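You operate a simulated robot arm through the tools that you are given. There is no shell and no other tool.

You run a simulated robot arm. Do the job below in one go: nothing can be reset, and whatever is moved stays where it is left.

TASK
Swap the card in the UV box for the teal one and switch on.
Fine: use the purple switch; the purple card goes in card slot 1; shut the lid so the lamp lights.

Only the result counts: the job must be done as asked and must still hold three seconds after the hand-in. Knocking over, shifting, dropping, spilling or breaking anything else fails it. A push-on lid holds only when it is set on centred and level and pressed home; a screw cap is set on level and turned clockwise until tight.

THE ROBOT
A 6-joint arm with a two-finger gripper, fixed in place. Base frame: the origin is on the floor under the middle of its stand, x ahead of it, y to its left, z up; the work surface is at about z = 76. Units: cm, rad, N and s.
It reaches about 129.8 cm from its shoulder. Its first joint turns from -2.601 to 2.601 rad. Payload 1.57 kg.
The tool frame sits at the grasp point between the pads (the TCP): z along the fingers, y along the line on which they close. The tips reach 2.1 cm beyond it. The gripper opens to 7 cm; its body begins 5 cm behind the TCP.
Orientation is told as [roll, pitch, yaw] about the base's x, y, z axes, in that order, counted from this pose: with the fingers straight down and closing along the base's y, the tool's x points along the base's -x, its y along +y and its z along -z.

THE INTERFACE
- The arm moves only by the tool step_arm. Its arguments are lists of equal length, an entry for each row: "delta_rot": the turn, a rotation vector about the base's x, y, z in units of 4 degrees (1.0 is 4 degrees), a list of three; "offset": the shift along the base's x, y, z in units of 30 mm (1.0 is 30 mm), a list of three; "hand": the gripper command, from -1 (shut) to 1 (fully open), values between in proportion. In form: {"delta_rot": [[ax, ay, az], ...], "offset": [[dx, dy, dz], ...], "hand": [hand, ...]}. A call has 1 to 20 rows; each row shifts and turns the commanded pose from where the row before left it. A call with a number of a shift or a turn outside -1 to 1 is refused whole. Each row takes 0.2 s and may step no farther than 5 cm and 0.15 rad from the row before; otherwise, or with a gripper value out of range, the whole call is refused. A pose out of reach is approached as far as the arm can. The call stops where the force on the tool passes 40 N (or 10 N more than at its start, if that is more) or the arm is blocked; 0.2 s more then pass. Each finger travels about 10.37 cm/s and halts on what it meets, pressing with about 30 N; the grip force reading is that of the motor and also rises with nothing between the fingers. The clock runs only during rows and for 0.2 s after the last one: add rows that do not move to give the fingers time. It gives the time, the measured TCP pose, the force on the tool (base axes), the opening and the grip force at its end, in the units of the frame above (readings bear some noise), with the torque about the TCP (base axes, N m) and any sound that the robot's microphone picked up.
- Cameras (640 x 400 px; columns grow to the right, rows downward): "scene" is fixed at [40.14, -64.96, 132.63]; the picture's right is [0.96, 0.26, 0.00], its down [0.05, -0.17, -0.98] and it looks along [-0.26, 0.95, -0.18] (base axes); focal length 370 px, centre (320, 200). "wrist" rides on the gripper at [7.9, 0.4, -8.1] in the tool frame; the picture's right is [-0.05, 1.00, 0.00], its down [-0.67, -0.04, -0.74] and it looks along [-0.74, -0.04, 0.67] (tool axes); focal length 256 px, centre (320, 200). There is no depth. A picture from a camera that has moved, and an enlarged one, comes with that camera's place and axes in the base frame and with its lens.
- snapshot(camera): a new picture of that camera. The clock stands still meanwhile.
- raise_lower(by): slides the trunk up (or, below 0, down) by that many cm; the arm rides with it, the base frame stays. It gives what a move gives, with no picture.
- enlarge(camera, box): a new picture of the part [left, top, right, bottom] of that camera's present view, enlarged. The clock stands still meanwhile.
- hand_in(): hands the job in; it is judged then, once.

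Places have to be worked out from the pictures, the camera data and where the tool is seen. Open the gripper and draw the arm clear of the work before you hand the job in, unless the task says otherwise.

The tools are called after ">>>" as name(argument=value, ...) on one line, values as JSON. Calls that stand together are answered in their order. step_arm: Moves the arm, as the interface text tells. Its arguments: {"type":"object","properties":{"delta_rot":{"type":"array","items":{"type":"array","items":{"type":"number"}}},"offset":{"type":"array","items":{"type":"array","items":{"type":"number"}}},"hand":{"type":"array","items":{"type":"number"}}},"required":["delta_rot","offset","hand"]} The other tools are called the same way: raise_lower (by) moves the trunk up or down; snapshot (camera) takes a picture; enlarge (camera, box) takes an enlarged picture of a part of a camera's view; hand_in () hands the job in.

At the start:

```text
clock: 0.0
ee_pos: [-3.23, 67.42, 116.9]
orientation: [-0.001, -0.001, 0.001]
force: [-0.2, 0.1, 0.4]
moment: [0.0, 0.02, 0.02]
grip_width: 7.0
grip_force: 0.0
trunk travel left (down, up): [-85.1, 11.9]
```

scene: 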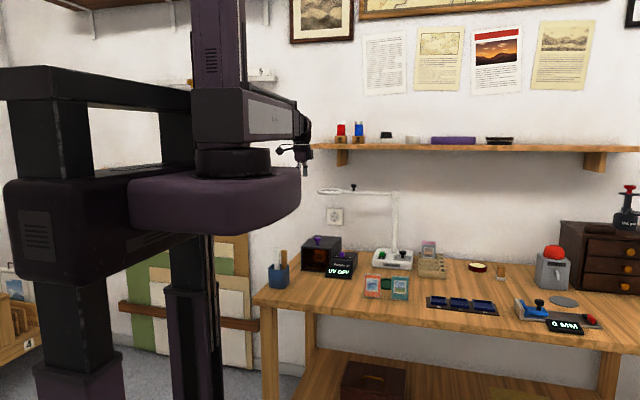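
wrist: 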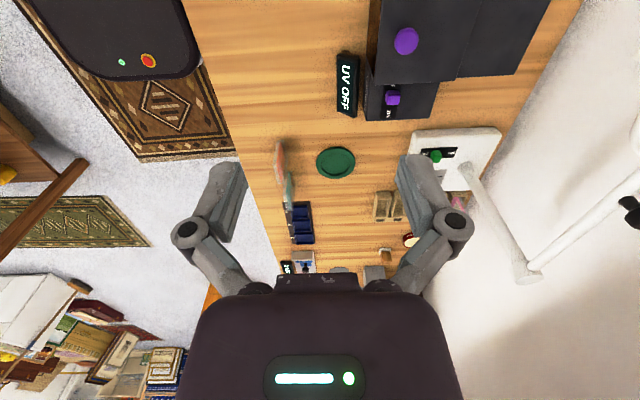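

I'll start by looking closely at the bench from both cameras to locate the UV box, its switch and the cards.

>>> enlarge(camera="scene", box=[260, 170, 460, 310])

>>> enlarge(camera="wrist", box=[240, 0, 560, 200])

>>> enlarge(camera="scene", box=[400, 200, 640, 350])

```text
2.86 times, centred on (360, 240) of scene
camera zoom: at [40.14, -64.96, 132.63], right [0.96, 0.26, 0.0], down [0.05, -0.17, -0.98], along [-0.26, 0.95, -0.18], focal length 1057 px, centre (206, 86)
```

zoom: 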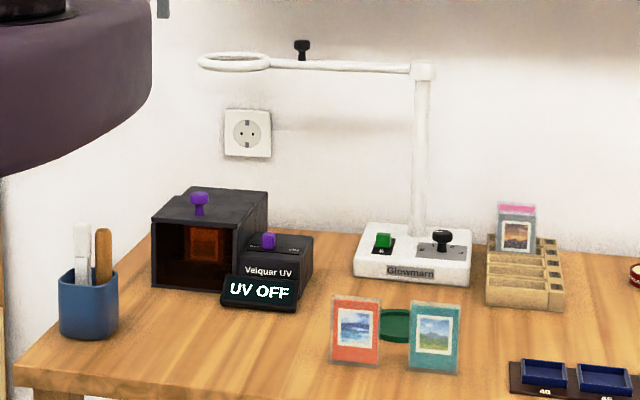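

```text
2.00 times, centred on (400, 100) of wrist
camera zoom: at [-11.08, 67.81, 125.08], right [0.05, 1.0, 0.0], down [0.67, -0.04, 0.75], along [0.74, -0.04, -0.67], focal length 512 px, centre (160, 400)
```

zoom: 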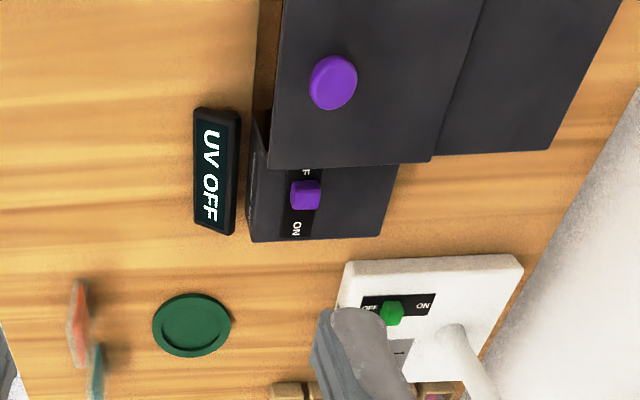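

```text
2.67 times, centred on (520, 275) of scene
camera zoom: at [40.14, -64.96, 132.63], right [0.96, 0.26, 0.0], down [0.05, -0.17, -0.98], along [-0.26, 0.95, -0.18], focal length 986 px, centre (-213, 0)
```

zoom: 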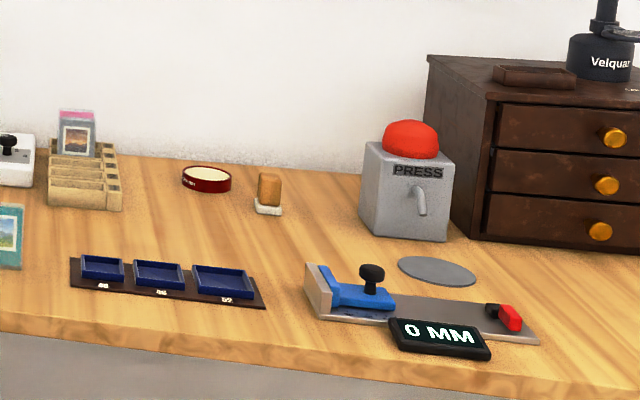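

The UV box sits about (0, 85), teal card about (35, 59), card rack about (46, 86). I'll turn the hand by about 90° so the wrist camera looks toward +y at the box front, staying high.

>>> step_arm(delta_rot=[[0, 0, 1], [0, 0, 1], [0, 0, 1], [0, 0, 1], [0, 0, 1], [0, 0, 1], [0, 0, 1], [0, 0, 1], [0, 0, 1], [0, 0, 1], [0, 0, 1], [0, 0, 1], [0, 0, 1], [0, 0, 1], [0, 0, 1], [0, 0, 1], [0, 0, 1], [0, 0, 1], [0, 0, 1], [0, 0, 1]], offset=[[0, -0.1, 0], [0, -0.1, 0], [0, -0.1, 0], [0, -0.1, 0], [0, -0.1, 0], [0, -0.1, 0], [0, -0.1, 0], [0, -0.1, 0], [0, -0.1, 0], [0, -0.1, 0], [0, -0.1, 0], [0, -0.1, 0], [0, -0.1, 0], [0, -0.1, 0], [0, -0.1, 0], [0, -0.1, 0], [0, -0.1, 0], [0, -0.1, 0], [0, -0.1, 0], [0, -0.1, 0]], hand=[1, 1, 1, 1, 1, 1, 1, 1, 1, 1, 1, 1, 1, 1, 1, 1, 1, 1, 1, 1])

>>> snapshot(camera="wrist")

```text
clock: 4.2
ee_pos: [-3.24, 61.27, 116.86]
orientation: [0.001, -0.002, 1.396]
force: [-1.0, 0.0, 1.4]
moment: [-0.01, 0.01, 0.02]
grip_width: 7.0
grip_force: 0.1
trunk travel left (down, up): [-85.1, 11.9]
```

```text
taken
camera wrist: at [-4.88, 53.54, 125.09], right [-0.97, 0.22, 0.0], down [0.15, 0.65, 0.75], along [0.17, 0.73, -0.67], focal length 256 px, centre (320, 200)
```

wrist: 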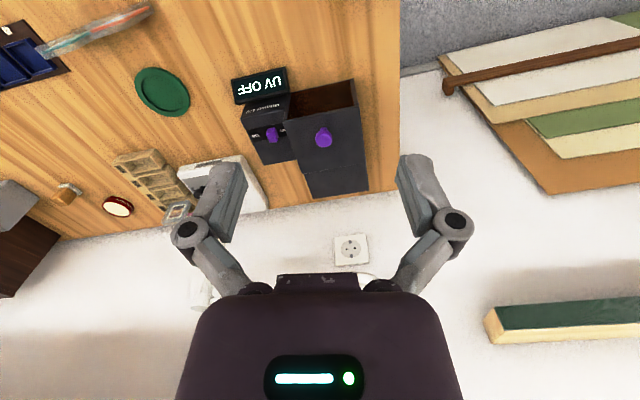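

The wrist picture is inverted (picture down is world up). I'll enlarge the box and the rack/cards area.

>>> enlarge(camera="wrist", box=[220, 50, 380, 150])

>>> enlarge(camera="wrist", box=[60, 130, 260, 255])

>>> enlarge(camera="scene", box=[265, 215, 365, 278])

>>> enlarge(camera="scene", box=[350, 225, 460, 310])

```text
4.00 times, centred on (300, 100) of wrist
camera zoom: at [-4.88, 53.54, 125.09], right [-0.97, 0.22, 0.0], down [0.15, 0.65, 0.75], along [0.17, 0.73, -0.67], focal length 1024 px, centre (400, 600)
```

zoom: 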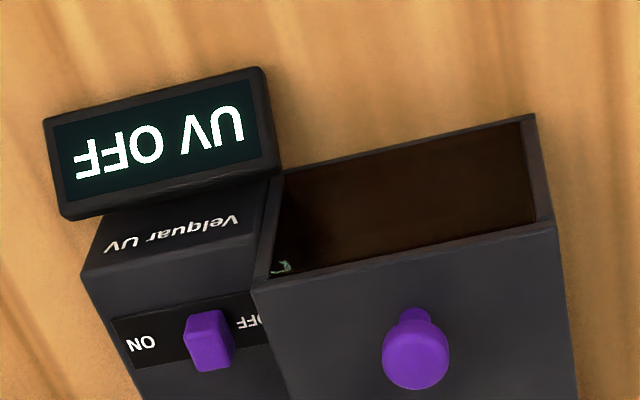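

```text
3.20 times, centred on (160, 192) of wrist
camera zoom: at [-4.88, 53.54, 125.09], right [-0.97, 0.22, 0.0], down [0.15, 0.65, 0.75], along [0.17, 0.73, -0.67], focal length 819 px, centre (832, 224)
```

zoom: 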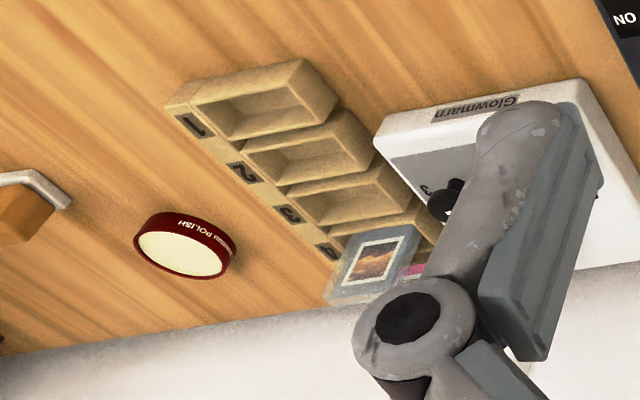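

```text
6.35 times, centred on (315, 246) of scene
camera zoom: at [40.14, -64.96, 132.63], right [0.96, 0.26, 0.0], down [0.05, -0.17, -0.98], along [-0.26, 0.95, -0.18], focal length 2349 px, centre (352, -95)
```

zoom: 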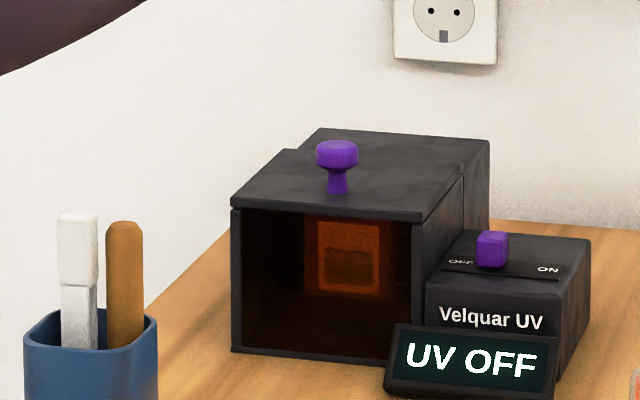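

```text
4.71 times, centred on (405, 268) of scene
camera zoom: at [40.14, -64.96, 132.63], right [0.96, 0.26, 0.0], down [0.05, -0.17, -0.98], along [-0.26, 0.95, -0.18], focal length 1741 px, centre (-80, -118)
```

zoom: 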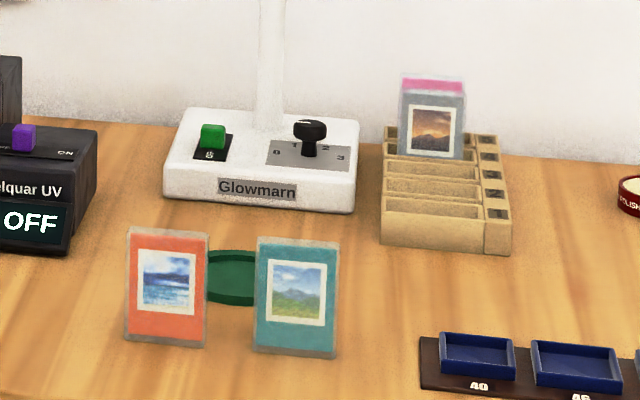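

The box appears to have a lid (x −6.4…6.7, y 75…88, top z≈86) with a purple knob and a rear section, with an amber front window. I'll lower and tilt the camera for a better look at how the lid works and what's inside.

>>> step_arm(delta_rot=[[1, 0, 0.5], [1, 0, 0.5], [1, 0, 0.5], [1, 0, 0.5], [1, 0, 0.5], [1, 0, 0]], offset=[[0.2, -0.6, -0.7], [0.2, -0.6, -0.7], [0.2, -0.6, -0.7], [0.2, -0.6, -0.7], [0.2, -0.6, -0.7], [0.1, -0.7, -0.7]], hand=[1, 1, 1, 1, 1, 1])

>>> snapshot(camera="wrist")

```text
clock: 5.6
ee_pos: [-0.21, 56.15, 118.47]
orientation: [0.031, -0.419, 1.567]
force: [-0.8, -0.6, 0.8]
moment: [0.02, 0.0, 0.05]
grip_width: 6.99
grip_force: 0.1
out of reach, approached as far as the arm can: row 1, 2, 3, 4, 5, 6
trunk travel left (down, up): [-85.1, 11.9]
```

```text
taken
camera wrist: at [-0.38, 45.52, 122.8], right [-1.0, 0.04, 0.05], down [0.06, 0.31, 0.95], along [0.02, 0.95, -0.31], focal length 256 px, centre (320, 200)
```

wrist: 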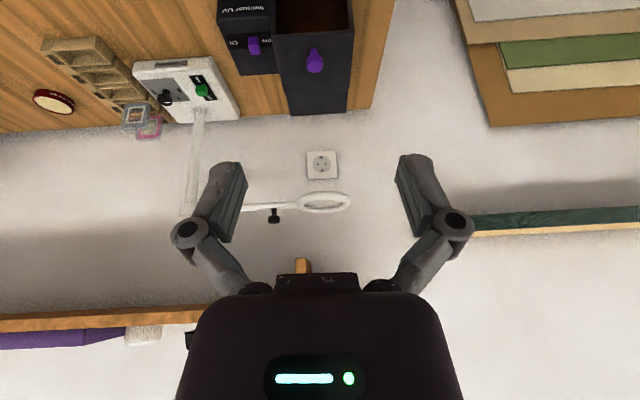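

Targets were out of reach because the shoulder is high; I'll lower the trunk by 18 cm (hand will be at about z=100, still clear of everything).

>>> raise_lower(by=-18)

>>> snapshot(camera="wrist")

>>> snapshot(camera="scene")

```text
clock: 7.6
ee_pos: [-0.25, 56.16, 100.58]
orientation: [0.031, -0.417, 1.568]
force: [0.0, 0.3, 0.5]
moment: [-0.01, -0.02, 0.0]
grip_width: 6.98
grip_force: 0.1
trunk travel left (down, up): [-67.1, 29.9]
```

```text
taken
camera wrist: at [-0.38, 45.53, 104.81], right [-1.0, 0.04, 0.05], down [0.06, 0.31, 0.95], along [0.02, 0.95, -0.31], focal length 256 px, centre (320, 200)
```

wrist: 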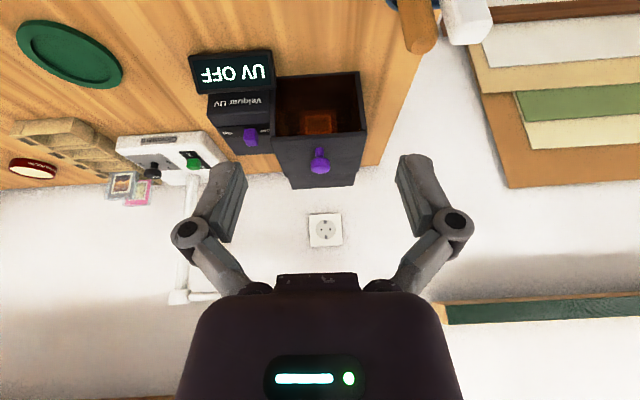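

```text
taken
```

scene: 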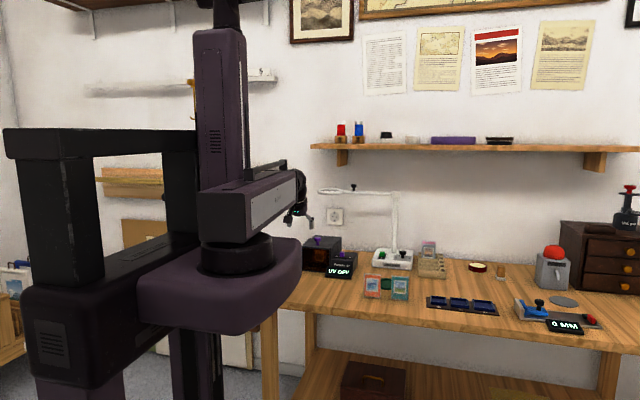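

>>> enlarge(camera="wrist", box=[185, 40, 405, 200])

>>> enlarge(camera="wrist", box=[265, 60, 375, 140])

>>> enlarge(camera="wrist", box=[5, 100, 165, 215])

```text
2.50 times, centred on (295, 120) of wrist
camera zoom: at [-0.38, 45.53, 104.81], right [-1.0, 0.04, 0.05], down [0.06, 0.31, 0.95], along [0.02, 0.95, -0.31], focal length 640 px, centre (382, 400)
```

zoom: 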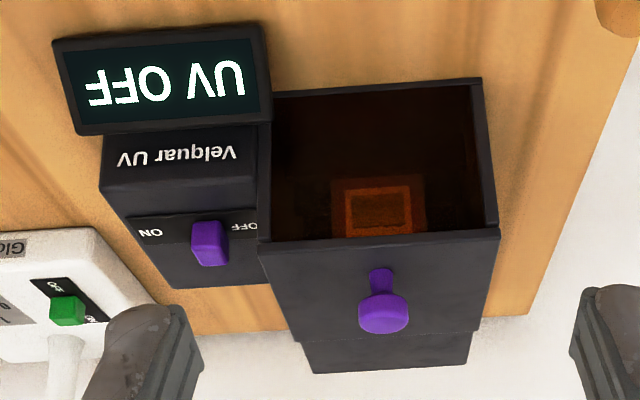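

```text
5.00 times, centred on (320, 100) of wrist
camera zoom: at [-0.38, 45.53, 104.81], right [-1.0, 0.04, 0.05], down [0.06, 0.31, 0.95], along [0.02, 0.95, -0.31], focal length 1280 px, centre (320, 700)
```

zoom: 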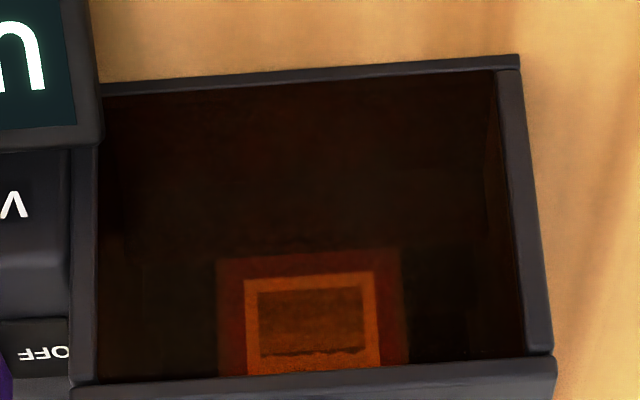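

```text
3.48 times, centred on (85, 158) of wrist
camera zoom: at [-0.38, 45.53, 104.81], right [-1.0, 0.04, 0.05], down [0.06, 0.31, 0.95], along [0.02, 0.95, -0.31], focal length 890 px, centre (1137, 348)
```

zoom: 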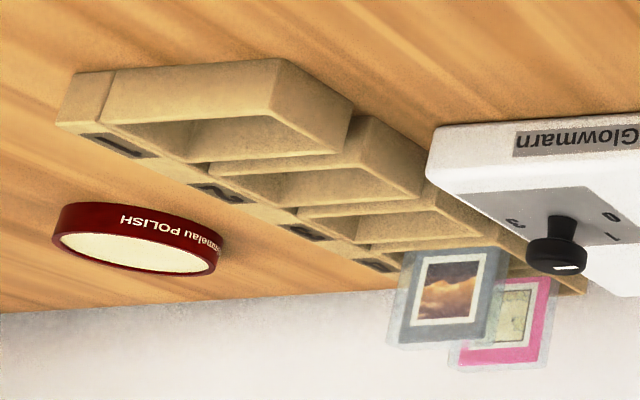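

The card stands upright in the box's middle, seen through the amber window. I need to know if the lid slides or hinges, so I'll zoom in closely on the lid edges.

>>> enlarge(camera="scene", box=[295, 230, 345, 262])

>>> enlarge(camera="wrist", box=[260, 120, 380, 200])

>>> enlarge(camera="scene", box=[355, 265, 425, 310])

>>> enlarge(camera="scene", box=[410, 232, 465, 285])

```text
12.50 times, centred on (320, 246) of scene
camera zoom: at [40.14, -64.96, 132.63], right [0.96, 0.26, 0.0], down [0.05, -0.17, -0.98], along [-0.26, 0.95, -0.18], focal length 4624 px, centre (320, -375)
```

zoom: 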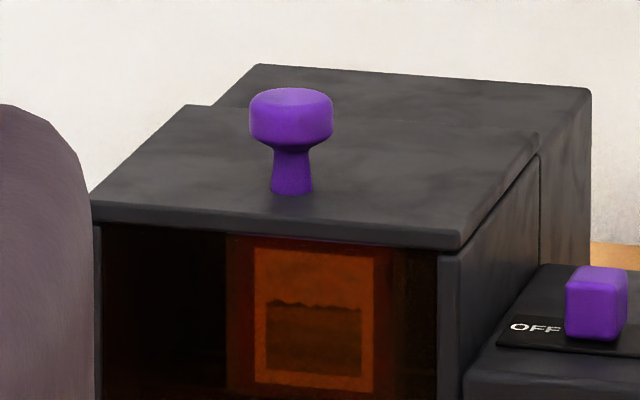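

```text
5.00 times, centred on (320, 160) of wrist
camera zoom: at [-0.38, 45.53, 104.81], right [-1.0, 0.04, 0.05], down [0.06, 0.31, 0.95], along [0.02, 0.95, -0.31], focal length 1280 px, centre (320, 400)
```

zoom: 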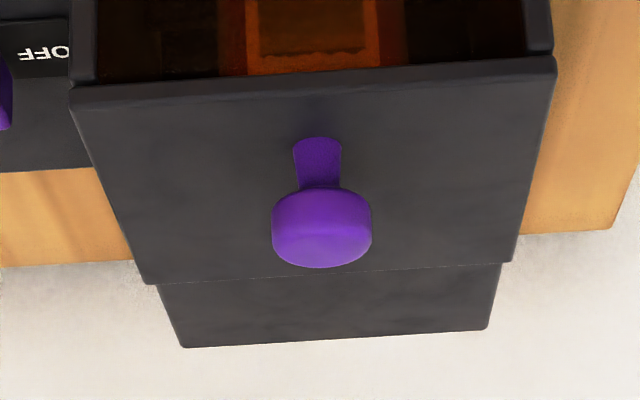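

```text
8.89 times, centred on (390, 288) of scene
camera zoom: at [40.14, -64.96, 132.63], right [0.96, 0.26, 0.0], down [0.05, -0.17, -0.98], along [-0.26, 0.95, -0.18], focal length 3288 px, centre (-302, -578)
```

zoom: 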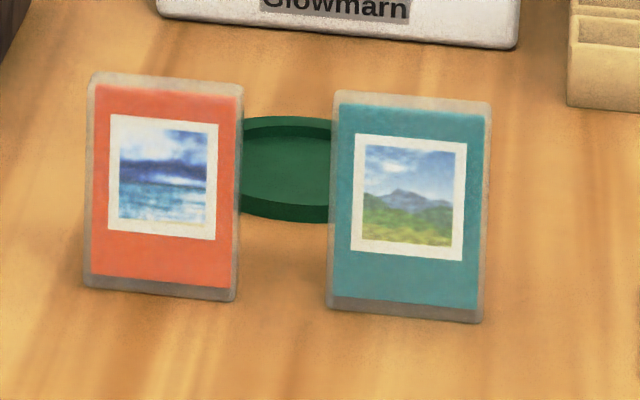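

```text
7.55 times, centred on (438, 258) of scene
camera zoom: at [40.14, -64.96, 132.63], right [0.96, 0.26, 0.0], down [0.05, -0.17, -0.98], along [-0.26, 0.95, -0.18], focal length 2792 px, centre (-567, -242)
```

zoom: 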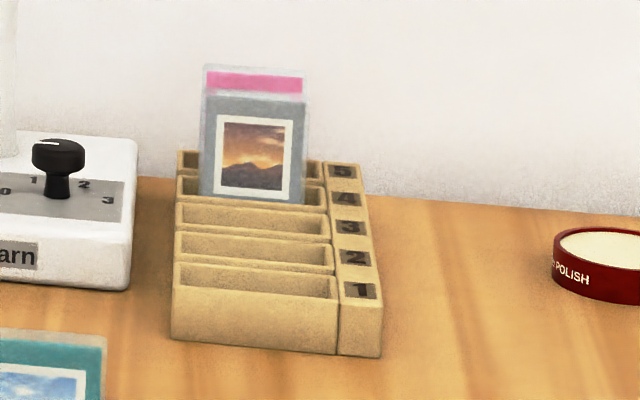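

The lid plate sits about 1 cm above a rear deck, so it most likely slides back (+y). I'll issue a still row with a small roll correction to check the commanded pose bookkeeping after the trunk move.

>>> step_arm(delta_rot=[[0, -0.4, -0.18]], offset=[[0, 0, 0]], hand=[1])

```text
clock: 8.0
ee_pos: [-0.27, 56.19, 100.57]
orientation: [0.003, -0.418, 1.568]
force: [-0.1, -0.4, 0.3]
moment: [0.0, 0.02, 0.02]
grip_width: 7.03
grip_force: 0.0
trunk travel left (down, up): [-67.1, 29.9]
```

The commanded pose follows the actual pose. Now I approach above the lid knob (judged at about (0, 79.2), cap z 87.3–89.4) and take a picture before descending.

>>> step_arm(delta_rot=[[0, 0, 0], [0, 0, 0], [0, 0, 0], [0, 0, 0], [0, 0, 0], [0, 0, 0], [0, 0, 0], [0, 0, 0]], offset=[[0, 0.8, -0.1], [0, 0.8, -0.2], [0, 0.8, -0.3], [0, 0.8, -0.3], [0, 0.8, -0.3], [0, 0.8, -0.3], [0, 0.8, -0.3], [0, 0.4, -0.2]], hand=[1, 1, 1, 1, 1, 1, 1, 1])

>>> snapshot(camera="wrist")

>>> enlarge(camera="scene", box=[270, 190, 370, 278])

```text
clock: 9.8
ee_pos: [-0.28, 74.11, 100.48]
orientation: [0.002, -0.417, 1.567]
force: [-0.6, -0.3, -0.6]
moment: [-0.04, -0.02, -0.01]
grip_width: 6.99
grip_force: 0.0
out of reach, approached as far as the arm can: row 2, 3, 4, 5, 6, 7, 8
trunk travel left (down, up): [-67.1, 29.9]
```

```text
taken
camera wrist: at [-0.64, 63.53, 104.77], right [-1.0, 0.05, 0.02], down [0.04, 0.31, 0.95], along [0.04, 0.95, -0.31], focal length 256 px, centre (320, 200)
```

wrist: 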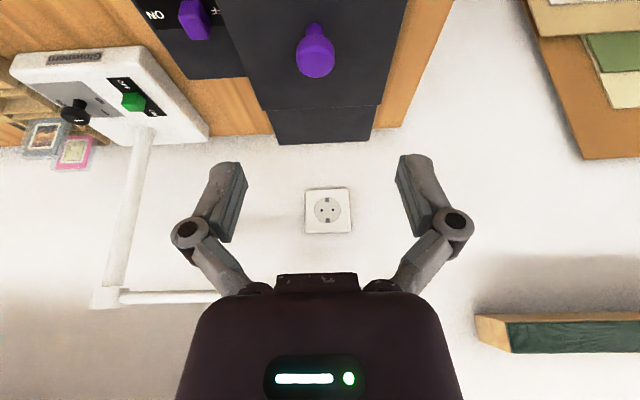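

```text
4.55 times, centred on (320, 234) of scene
camera zoom: at [40.14, -64.96, 132.63], right [0.96, 0.26, 0.0], down [0.05, -0.17, -0.98], along [-0.26, 0.95, -0.18], focal length 1681 px, centre (320, 46)
```

zoom: 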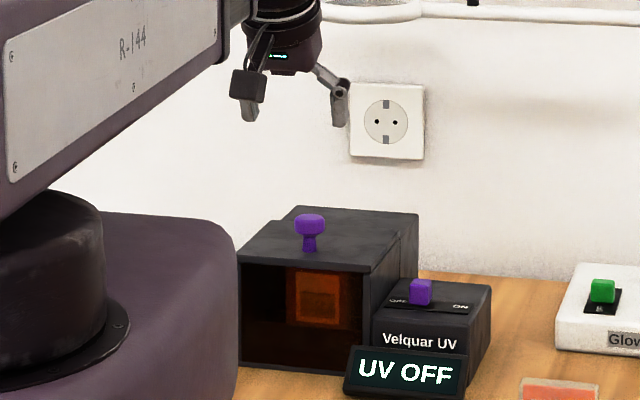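

The wrist height seems pinned for this trunk height. I'll test whether the arm can move vertically by itself with a small upward step and then back.

>>> step_arm(delta_rot=[[0, 0, 0], [0, 0, 0]], offset=[[0, 0, 0.5], [0, 0, 0.5]], hand=[1, 1])

```text
clock: 10.4
ee_pos: [-0.14, 74.14, 100.57]
orientation: [0.002, -0.418, 1.566]
force: [0.0, 0.0, 0.1]
moment: [0.0, 0.01, 0.0]
grip_width: 6.99
grip_force: 0.1
out of reach, approached as far as the arm can: row 1, 2
trunk travel left (down, up): [-67.1, 29.9]
```

The arm has no vertical travel of its own: height comes from the trunk. I'll look at the whole scene to see how the arm's links lie before lowering further.

>>> snapshot(camera="scene")

>>> enlarge(camera="wrist", box=[150, 0, 450, 150])

```text
taken
```

scene: 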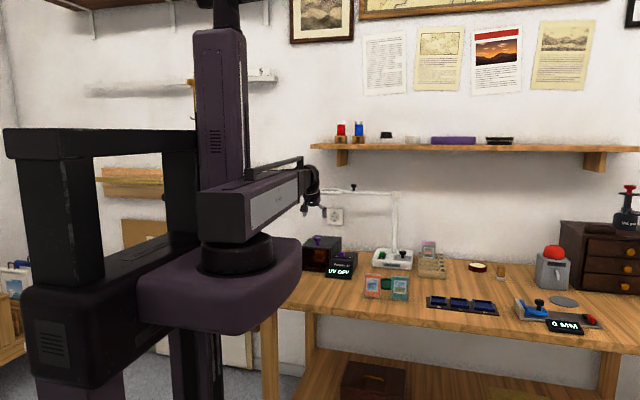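

```text
2.13 times, centred on (300, 75) of wrist
camera zoom: at [-0.63, 63.5, 104.78], right [-1.0, 0.05, 0.02], down [0.04, 0.31, 0.95], along [0.04, 0.95, -0.31], focal length 546 px, centre (363, 467)
```

zoom: 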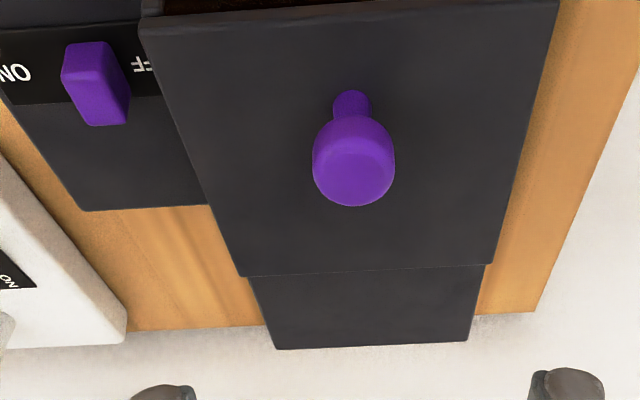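

The knob centre works out to about (0.05, 78.7), cap z≈87.3–89.4. I'll move over it in y and then lower the trunk part-way.

>>> step_arm(delta_rot=[[0, 0, 0], [0, 0, 0], [0, 0, 0]], offset=[[0.06, 0.6, 0], [0, 0.6, 0], [0, 0.32, 0]], hand=[1, 1, 1])

>>> raise_lower(by=-8)

>>> snapshot(camera="wrist")

>>> enlarge(camera="scene", box=[270, 190, 370, 278])

```text
clock: 11.2
ee_pos: [-0.06, 78.65, 100.6]
orientation: [0.003, -0.418, 1.565]
force: [-1.6, 0.5, 0.5]
moment: [0.02, -0.02, -0.05]
grip_width: 7.02
grip_force: 0.0
trunk travel left (down, up): [-67.1, 29.9]
```

```text
clock: 12.4
ee_pos: [-0.1, 78.65, 92.56]
orientation: [0.0, -0.417, 1.564]
force: [-0.8, -0.4, 0.0]
moment: [0.03, 0.0, 0.02]
grip_width: 7.03
grip_force: 0.1
trunk travel left (down, up): [-59.1, 37.9]
```

```text
taken
camera wrist: at [-0.43, 68.04, 96.79], right [-1.0, 0.05, 0.02], down [0.04, 0.31, 0.95], along [0.04, 0.95, -0.31], focal length 256 px, centre (320, 200)
```

wrist: 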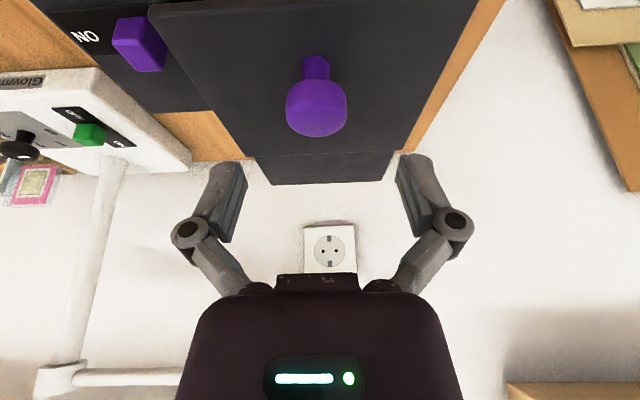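

```text
4.55 times, centred on (320, 234) of scene
camera zoom: at [40.14, -64.96, 132.63], right [0.96, 0.26, 0.0], down [0.05, -0.17, -0.98], along [-0.26, 0.95, -0.18], focal length 1681 px, centre (320, 46)
```

zoom: 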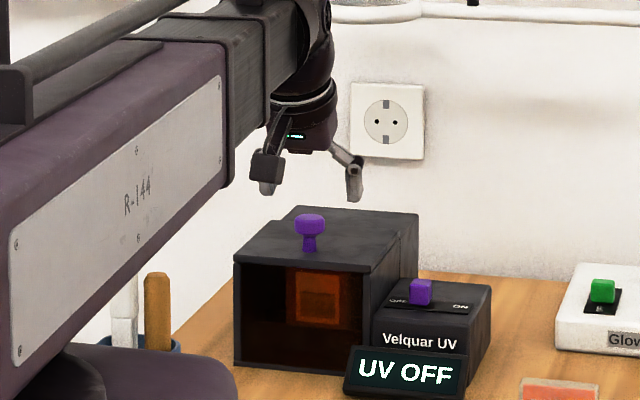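

Everything is lined up with the fingers straddling the knob. Lower 3.4 cm so the pads are around the knob cap, then check.

>>> raise_lower(by=-3.4)

>>> snapshot(camera="wrist")

>>> enlarge(camera="scene", box=[290, 210, 350, 250])

```text
clock: 13.2
ee_pos: [-0.02, 78.56, 89.14]
orientation: [0.002, -0.416, 1.566]
force: [0.3, 0.4, -0.3]
moment: [0.01, 0.0, 0.01]
grip_width: 7.01
grip_force: 0.0
trunk travel left (down, up): [-55.7, 41.3]
```

```text
taken
camera wrist: at [-0.43, 68.04, 93.38], right [-1.0, 0.05, 0.02], down [0.04, 0.31, 0.95], along [0.04, 0.95, -0.31], focal length 256 px, centre (320, 200)
```

wrist: 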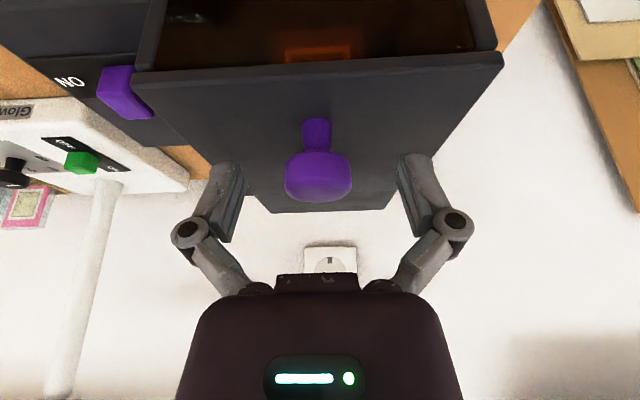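

```text
10.00 times, centred on (320, 230) of scene
camera zoom: at [40.14, -64.96, 132.63], right [0.96, 0.26, 0.0], down [0.05, -0.17, -0.98], along [-0.26, 0.95, -0.18], focal length 3699 px, centre (320, -100)
```

zoom: 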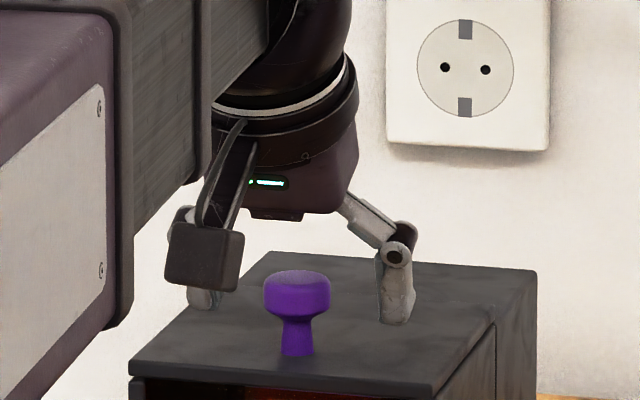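

The pads straddle the knob cap near the tips. Close the gripper on the knob.

>>> step_arm(delta_rot=[[0, 0, 0], [0, 0, 0], [0, 0, 0], [0, 0, 0]], offset=[[0, 0, 0], [0, 0, 0], [0, 0, 0], [0, 0, 0]], hand=[-0.3, -1, -1, -1])

>>> snapshot(camera="wrist")

>>> enlarge(camera="scene", box=[290, 210, 350, 250])

```text
clock: 14.2
ee_pos: [0.01, 78.51, 89.17]
orientation: [0.001, -0.419, 1.565]
force: [5.0, -0.3, 8.0]
moment: [-0.07, -0.05, -0.01]
grip_width: 2.64
grip_force: 32.2
trunk travel left (down, up): [-55.7, 41.3]
```

```text
taken
camera wrist: at [-0.38, 68.01, 93.42], right [-1.0, 0.05, 0.02], down [0.04, 0.31, 0.95], along [0.04, 0.95, -0.31], focal length 256 px, centre (320, 200)
```

wrist: 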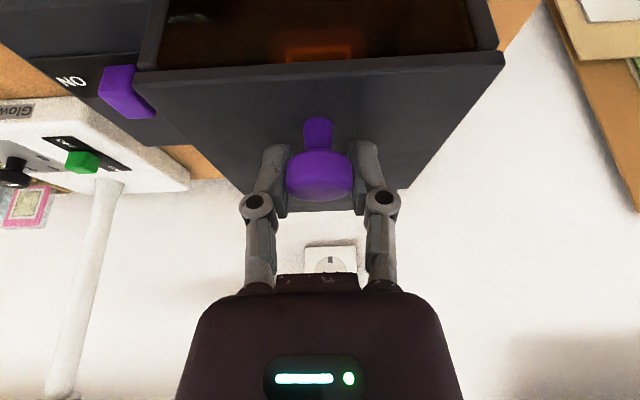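

```text
10.00 times, centred on (320, 230) of scene
camera zoom: at [40.14, -64.96, 132.63], right [0.96, 0.26, 0.0], down [0.05, -0.17, -0.98], along [-0.26, 0.95, -0.18], focal length 3699 px, centre (320, -100)
```

zoom: 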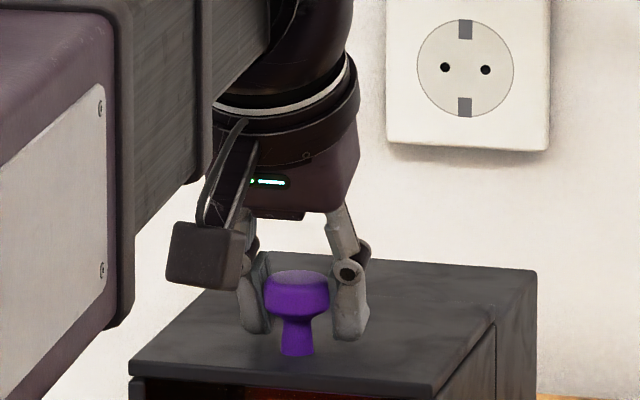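

The knob is held (2.64 cm). Now a gentle 3 mm push toward +y to test whether the lid slides, watching the force.

>>> step_arm(delta_rot=[[0, 0, 0], [0, 0, 0]], offset=[[0, 0.1, 0], [0, 0, 0]], hand=[-1, -1])

>>> enlarge(camera="scene", box=[290, 210, 350, 250])

```text
clock: 14.8
ee_pos: [-0.06, 78.83, 89.21]
orientation: [0.003, -0.419, 1.565]
force: [5.5, -1.2, 8.1]
moment: [0.17, -0.05, 0.07]
grip_width: 2.65
grip_force: 31.9
trunk travel left (down, up): [-55.7, 41.3]
```

```text
10.00 times, centred on (320, 230) of scene
camera zoom: at [40.14, -64.96, 132.63], right [0.96, 0.26, 0.0], down [0.05, -0.17, -0.98], along [-0.26, 0.95, -0.18], focal length 3699 px, centre (320, -100)
```

zoom: 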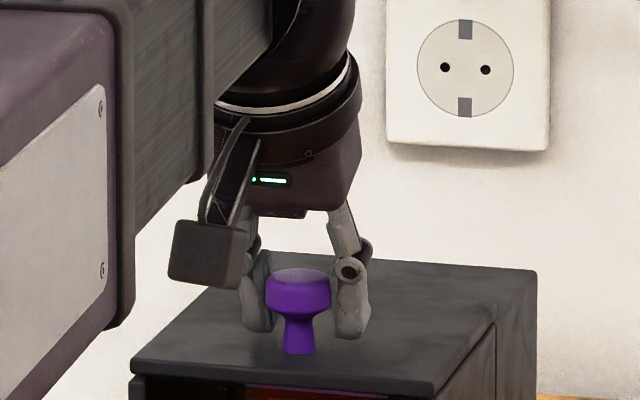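

It moved 3 mm with only about 1 N, and the lid edge seems to have shifted: it slides. I'll go another 1.5 cm.

>>> step_arm(delta_rot=[[0, 0, 0], [0, 0, 0], [0, 0, 0], [0, 0, 0], [0, 0, 0]], offset=[[0, 0.1, 0], [0, 0.1, 0], [0, 0.15, 0], [0, 0.15, 0], [0, 0, 0]], hand=[-1, -1, -1, -1, -1])

>>> enlarge(camera="scene", box=[285, 215, 365, 275])

>>> snapshot(camera="wrist")

```text
clock: 15.9
ee_pos: [0.07, 80.48, 89.22]
orientation: [0.002, -0.42, 1.565]
force: [2.2, 0.5, 9.1]
moment: [-0.08, 0.0, 0.0]
grip_width: 2.68
grip_force: 31.4
trunk travel left (down, up): [-55.7, 41.3]
```

```text
6.67 times, centred on (325, 245) of scene
camera zoom: at [40.14, -64.96, 132.63], right [0.96, 0.26, 0.0], down [0.05, -0.17, -0.98], along [-0.26, 0.95, -0.18], focal length 2466 px, centre (287, -100)
```

zoom: 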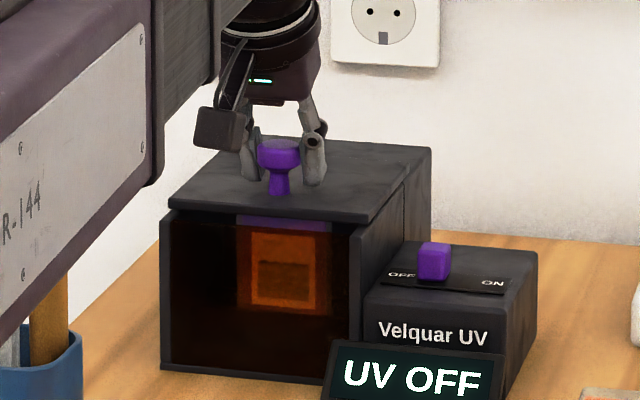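

```text
taken
camera wrist: at [-0.37, 69.83, 93.42], right [-1.0, 0.05, 0.02], down [0.04, 0.31, 0.95], along [0.04, 0.95, -0.31], focal length 256 px, centre (320, 200)
```

wrist: 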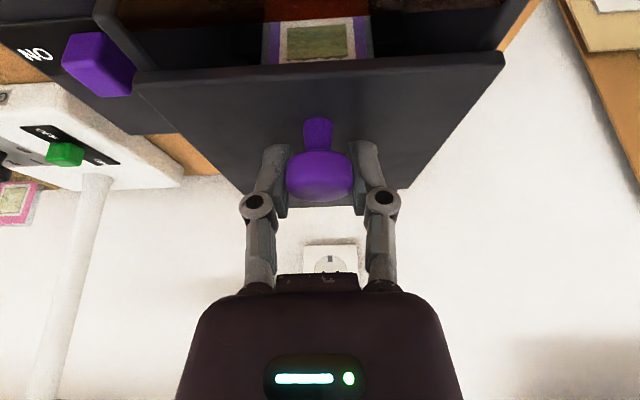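

The lid slides freely and the purple card is visible below it. Continue sliding back 5.4 cm more with force monitoring.

>>> step_arm(delta_rot=[[0, 0, 0], [0, 0, 0], [0, 0, 0], [0, 0, 0], [0, 0, 0], [0, 0, 0], [0, 0, 0], [0, 0, 0], [0, 0, 0], [0, 0, 0]], offset=[[0, 0.2, 0], [0, 0.2, 0], [0, 0.2, 0], [0, 0.2, 0], [0, 0.2, 0], [0, 0.2, 0], [0, 0.2, 0], [0, 0.2, 0], [0, 0.2, 0], [0, 0, 0]], hand=[-1, -1, -1, -1, -1, -1, -1, -1, -1, -1])

>>> enlarge(camera="scene", box=[285, 195, 405, 275])

>>> snapshot(camera="wrist")

```text
clock: 18.1
ee_pos: [-0.08, 85.95, 89.1]
orientation: [0.002, -0.421, 1.565]
force: [4.6, 0.2, 6.4]
moment: [-0.14, -0.02, -0.04]
grip_width: 2.66
grip_force: 32.0
trunk travel left (down, up): [-55.7, 41.3]
```

```text
5.00 times, centred on (345, 235) of scene
camera zoom: at [40.14, -64.96, 132.63], right [0.96, 0.26, 0.0], down [0.05, -0.17, -0.98], along [-0.26, 0.95, -0.18], focal length 1850 px, centre (195, 25)
```

zoom: 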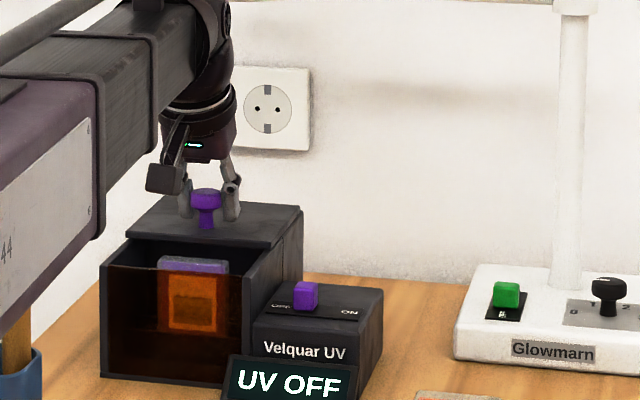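

```text
taken
camera wrist: at [-0.37, 75.3, 93.41], right [-1.0, 0.05, 0.02], down [0.04, 0.31, 0.95], along [0.04, 0.95, -0.31], focal length 256 px, centre (320, 200)
```

wrist: 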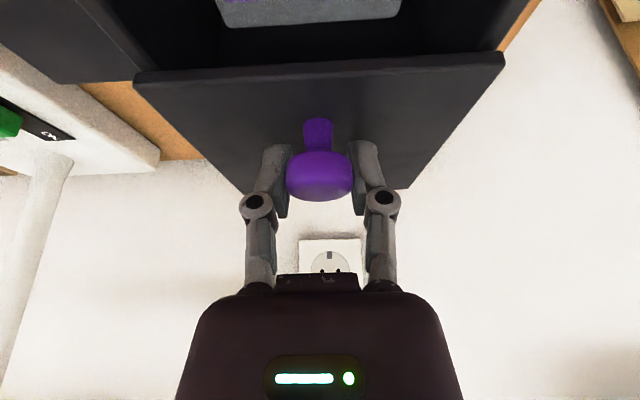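

Opened 7.4 cm; the card back face is at y≈81.5 and the lid front at y≈82.8, so I want more room. I'll continue gently until a stop is felt.

>>> step_arm(delta_rot=[[0, 0, 0], [0, 0, 0], [0, 0, 0], [0, 0, 0]], offset=[[0, 0.1, 0], [0, 0.1, 0], [0, 0.1, 0], [0, 0, 0]], hand=[-1, -1, -1, -1])

```text
clock: 19.1
ee_pos: [-0.03, 86.67, 89.17]
orientation: [0.002, -0.417, 1.565]
force: [5.1, -0.4, 6.5]
moment: [-0.13, -0.02, 0.06]
grip_width: 2.66
grip_force: 32.1
trunk travel left (down, up): [-55.7, 41.3]
```

Force still near zero; continue another 0.9 cm.

>>> step_arm(delta_rot=[[0, 0, 0], [0, 0, 0], [0, 0, 0], [0, 0, 0]], offset=[[0, 0.1, 0], [0, 0.1, 0], [0, 0.1, 0], [0, 0, 0]], hand=[-1, -1, -1, -1])

>>> enlarge(camera="scene", box=[285, 195, 405, 275])

>>> snapshot(camera="wrist")

```text
clock: 20.1
ee_pos: [-0.01, 87.68, 89.24]
orientation: [0.002, -0.419, 1.563]
force: [4.8, -0.4, 5.1]
moment: [-0.14, -0.01, 0.02]
grip_width: 2.65
grip_force: 32.3
trunk travel left (down, up): [-55.7, 41.3]
```

```text
5.00 times, centred on (345, 235) of scene
camera zoom: at [40.14, -64.96, 132.63], right [0.96, 0.26, 0.0], down [0.05, -0.17, -0.98], along [-0.26, 0.95, -0.18], focal length 1850 px, centre (195, 25)
```

zoom: 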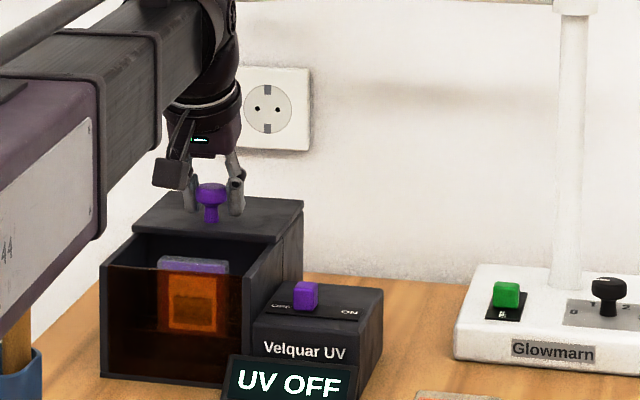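

```text
taken
camera wrist: at [-0.37, 77.1, 93.41], right [-1.0, 0.05, 0.02], down [0.04, 0.31, 0.95], along [0.04, 0.95, -0.31], focal length 256 px, centre (320, 200)
```

wrist: 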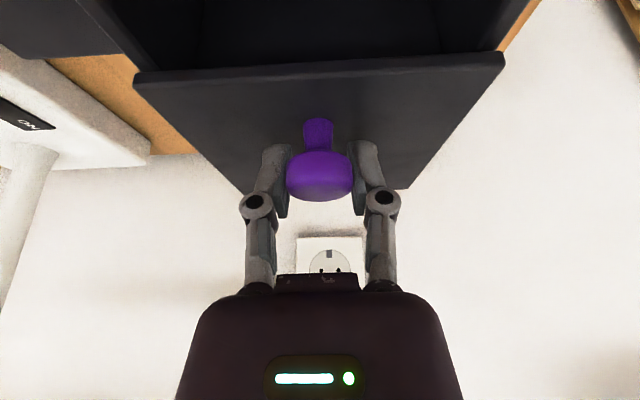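

9.2 cm open and still free; one more 0.9 cm for finger room.

>>> step_arm(delta_rot=[[0, 0, 0], [0, 0, 0], [0, 0, 0], [0, 0, 0]], offset=[[0, 0.1, 0], [0, 0.1, 0], [0, 0.1, 0], [0, 0, 0]], hand=[-1, -1, -1, -1])

```text
clock: 21.1
ee_pos: [-0.05, 88.61, 89.32]
orientation: [0.001, -0.418, 1.565]
force: [3.7, -0.4, 5.1]
moment: [-0.2, -0.05, 0.02]
grip_width: 2.68
grip_force: 31.9
trunk travel left (down, up): [-55.7, 41.3]
```

Lid is now ~10 cm open with its front edge at about y=85.3, leaving ample room. Release the knob and raise the trunk a little.

>>> step_arm(delta_rot=[[0, 0, 0], [0, 0, 0], [0, 0, 0]], offset=[[0, 0, 0], [0, 0, 0], [0, 0, 0]], hand=[0, 1, 1])

>>> raise_lower(by=6)

>>> enlarge(camera="scene", box=[285, 195, 405, 275])

>>> snapshot(camera="wrist")

```text
clock: 21.9
ee_pos: [-0.02, 88.57, 89.22]
orientation: [0.002, -0.417, 1.565]
force: [-0.8, 0.1, 0.2]
moment: [-0.03, -0.02, 0.02]
grip_width: 7.0
grip_force: 0.1
trunk travel left (down, up): [-55.7, 41.3]
```

```text
clock: 22.9
ee_pos: [-0.0, 88.6, 95.06]
orientation: [0.001, -0.418, 1.566]
force: [0.4, 0.2, -0.1]
moment: [0.02, 0.0, 0.0]
grip_width: 7.02
grip_force: 0.0
trunk travel left (down, up): [-61.7, 35.3]
```

```text
5.00 times, centred on (345, 235) of scene
camera zoom: at [40.14, -64.96, 132.63], right [0.96, 0.26, 0.0], down [0.05, -0.17, -0.98], along [-0.26, 0.95, -0.18], focal length 1850 px, centre (195, 25)
```

zoom: 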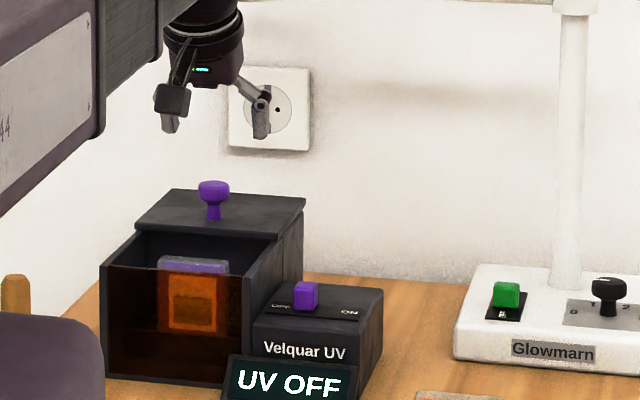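

```text
taken
camera wrist: at [-0.42, 77.98, 99.36], right [-1.0, 0.05, 0.02], down [0.04, 0.31, 0.95], along [0.04, 0.95, -0.31], focal length 256 px, centre (320, 200)
```

wrist: 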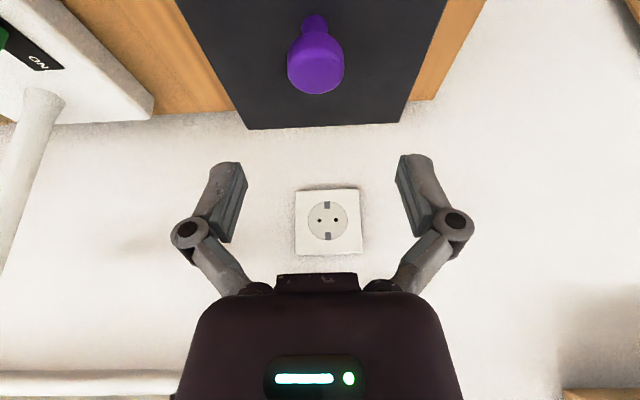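

The lid stays open. I'll draw back in y, remove the tilt (keeping wrist height), and look into the open box.

>>> step_arm(delta_rot=[[0, 0, 0], [0, 0, 0], [0, 0, 0], [0, 0, 0], [0, 0, 0], [0, 0, 0], [0, 0, 0], [-1, 0, 0], [-1, 0, 0], [-1, 0, 0], [-1, 0, 0], [-1, 0, 0], [-1, 0, 0], [0, 0, 0]], offset=[[0, -0.9, 0], [0, -0.9, 0], [0, -0.9, 0], [0, -0.9, 0], [0, -0.9, 0], [0, -0.9, 0], [0, -0.9, 0], [0, -0.3, -0.162], [0, -0.3, -0.134], [0, -0.3, -0.105], [0, -0.3, -0.075], [0, -0.3, -0.045], [0, 0, -0.015], [0, 0, 0]], hand=[1, 1, 1, 1, 1, 1, 1, 1, 1, 1, 1, 1, 1, 1])

>>> snapshot(camera="wrist")

```text
clock: 25.9
ee_pos: [0.11, 65.2, 93.43]
orientation: [0.0, 0.0, 1.566]
force: [0.6, 0.3, -0.6]
moment: [-0.01, 0.01, 0.02]
grip_width: 7.0
grip_force: 0.0
trunk travel left (down, up): [-61.7, 35.3]
```

```text
taken
camera wrist: at [-0.39, 57.25, 101.71], right [-1.0, 0.06, 0.0], down [0.04, 0.67, 0.74], along [0.04, 0.74, -0.67], focal length 256 px, centre (320, 200)
```

wrist: 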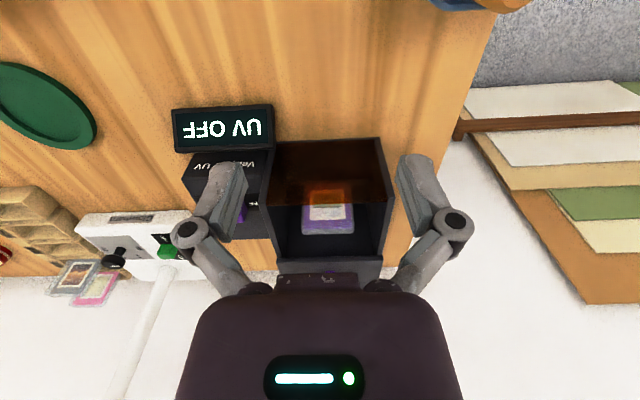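

I'll raise the trunk for a steeper view into the open box.

>>> raise_lower(by=20)

>>> step_arm(delta_rot=[[0, 0, 0], [0, 0, 0], [0, 0, 0]], offset=[[0, 0.8, 0], [0, 0.7, 0], [0, 0, 0]], hand=[1, 1, 1])

>>> snapshot(camera="wrist")

>>> enlarge(camera="wrist", box=[230, 20, 390, 130])

```text
clock: 28.1
ee_pos: [-0.05, 65.21, 113.53]
orientation: [0.0, 0.001, 1.568]
force: [-0.3, -0.3, -0.3]
moment: [-0.02, -0.02, 0.0]
grip_width: 7.0
grip_force: 0.0
trunk travel left (down, up): [-81.7, 15.3]
```

```text
clock: 28.9
ee_pos: [0.12, 69.7, 113.5]
orientation: [0.0, 0.001, 1.568]
force: [1.0, 0.8, -0.7]
moment: [0.02, 0.01, -0.01]
grip_width: 7.0
grip_force: 0.1
trunk travel left (down, up): [-81.7, 15.3]
```

```text
taken
camera wrist: at [-0.34, 61.71, 121.71], right [-1.0, 0.06, 0.0], down [0.04, 0.67, 0.74], along [0.04, 0.74, -0.67], focal length 256 px, centre (320, 200)
```

wrist: 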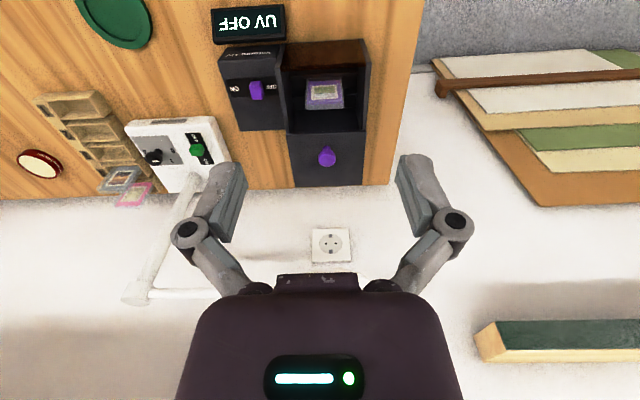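

```text
3.64 times, centred on (310, 75) of wrist
camera zoom: at [-0.34, 61.71, 121.71], right [-1.0, 0.06, 0.0], down [0.04, 0.67, 0.74], along [0.04, 0.74, -0.67], focal length 931 px, centre (356, 654)
```

zoom: 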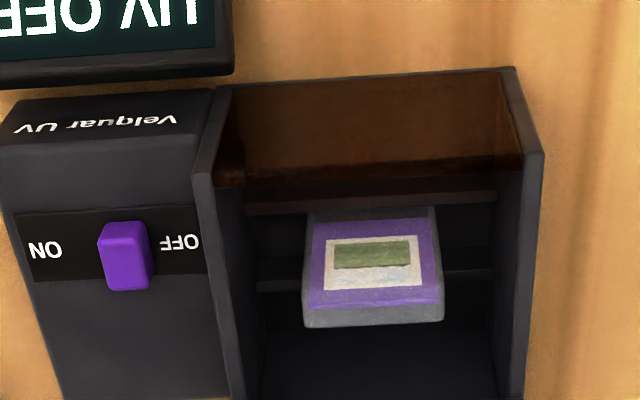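

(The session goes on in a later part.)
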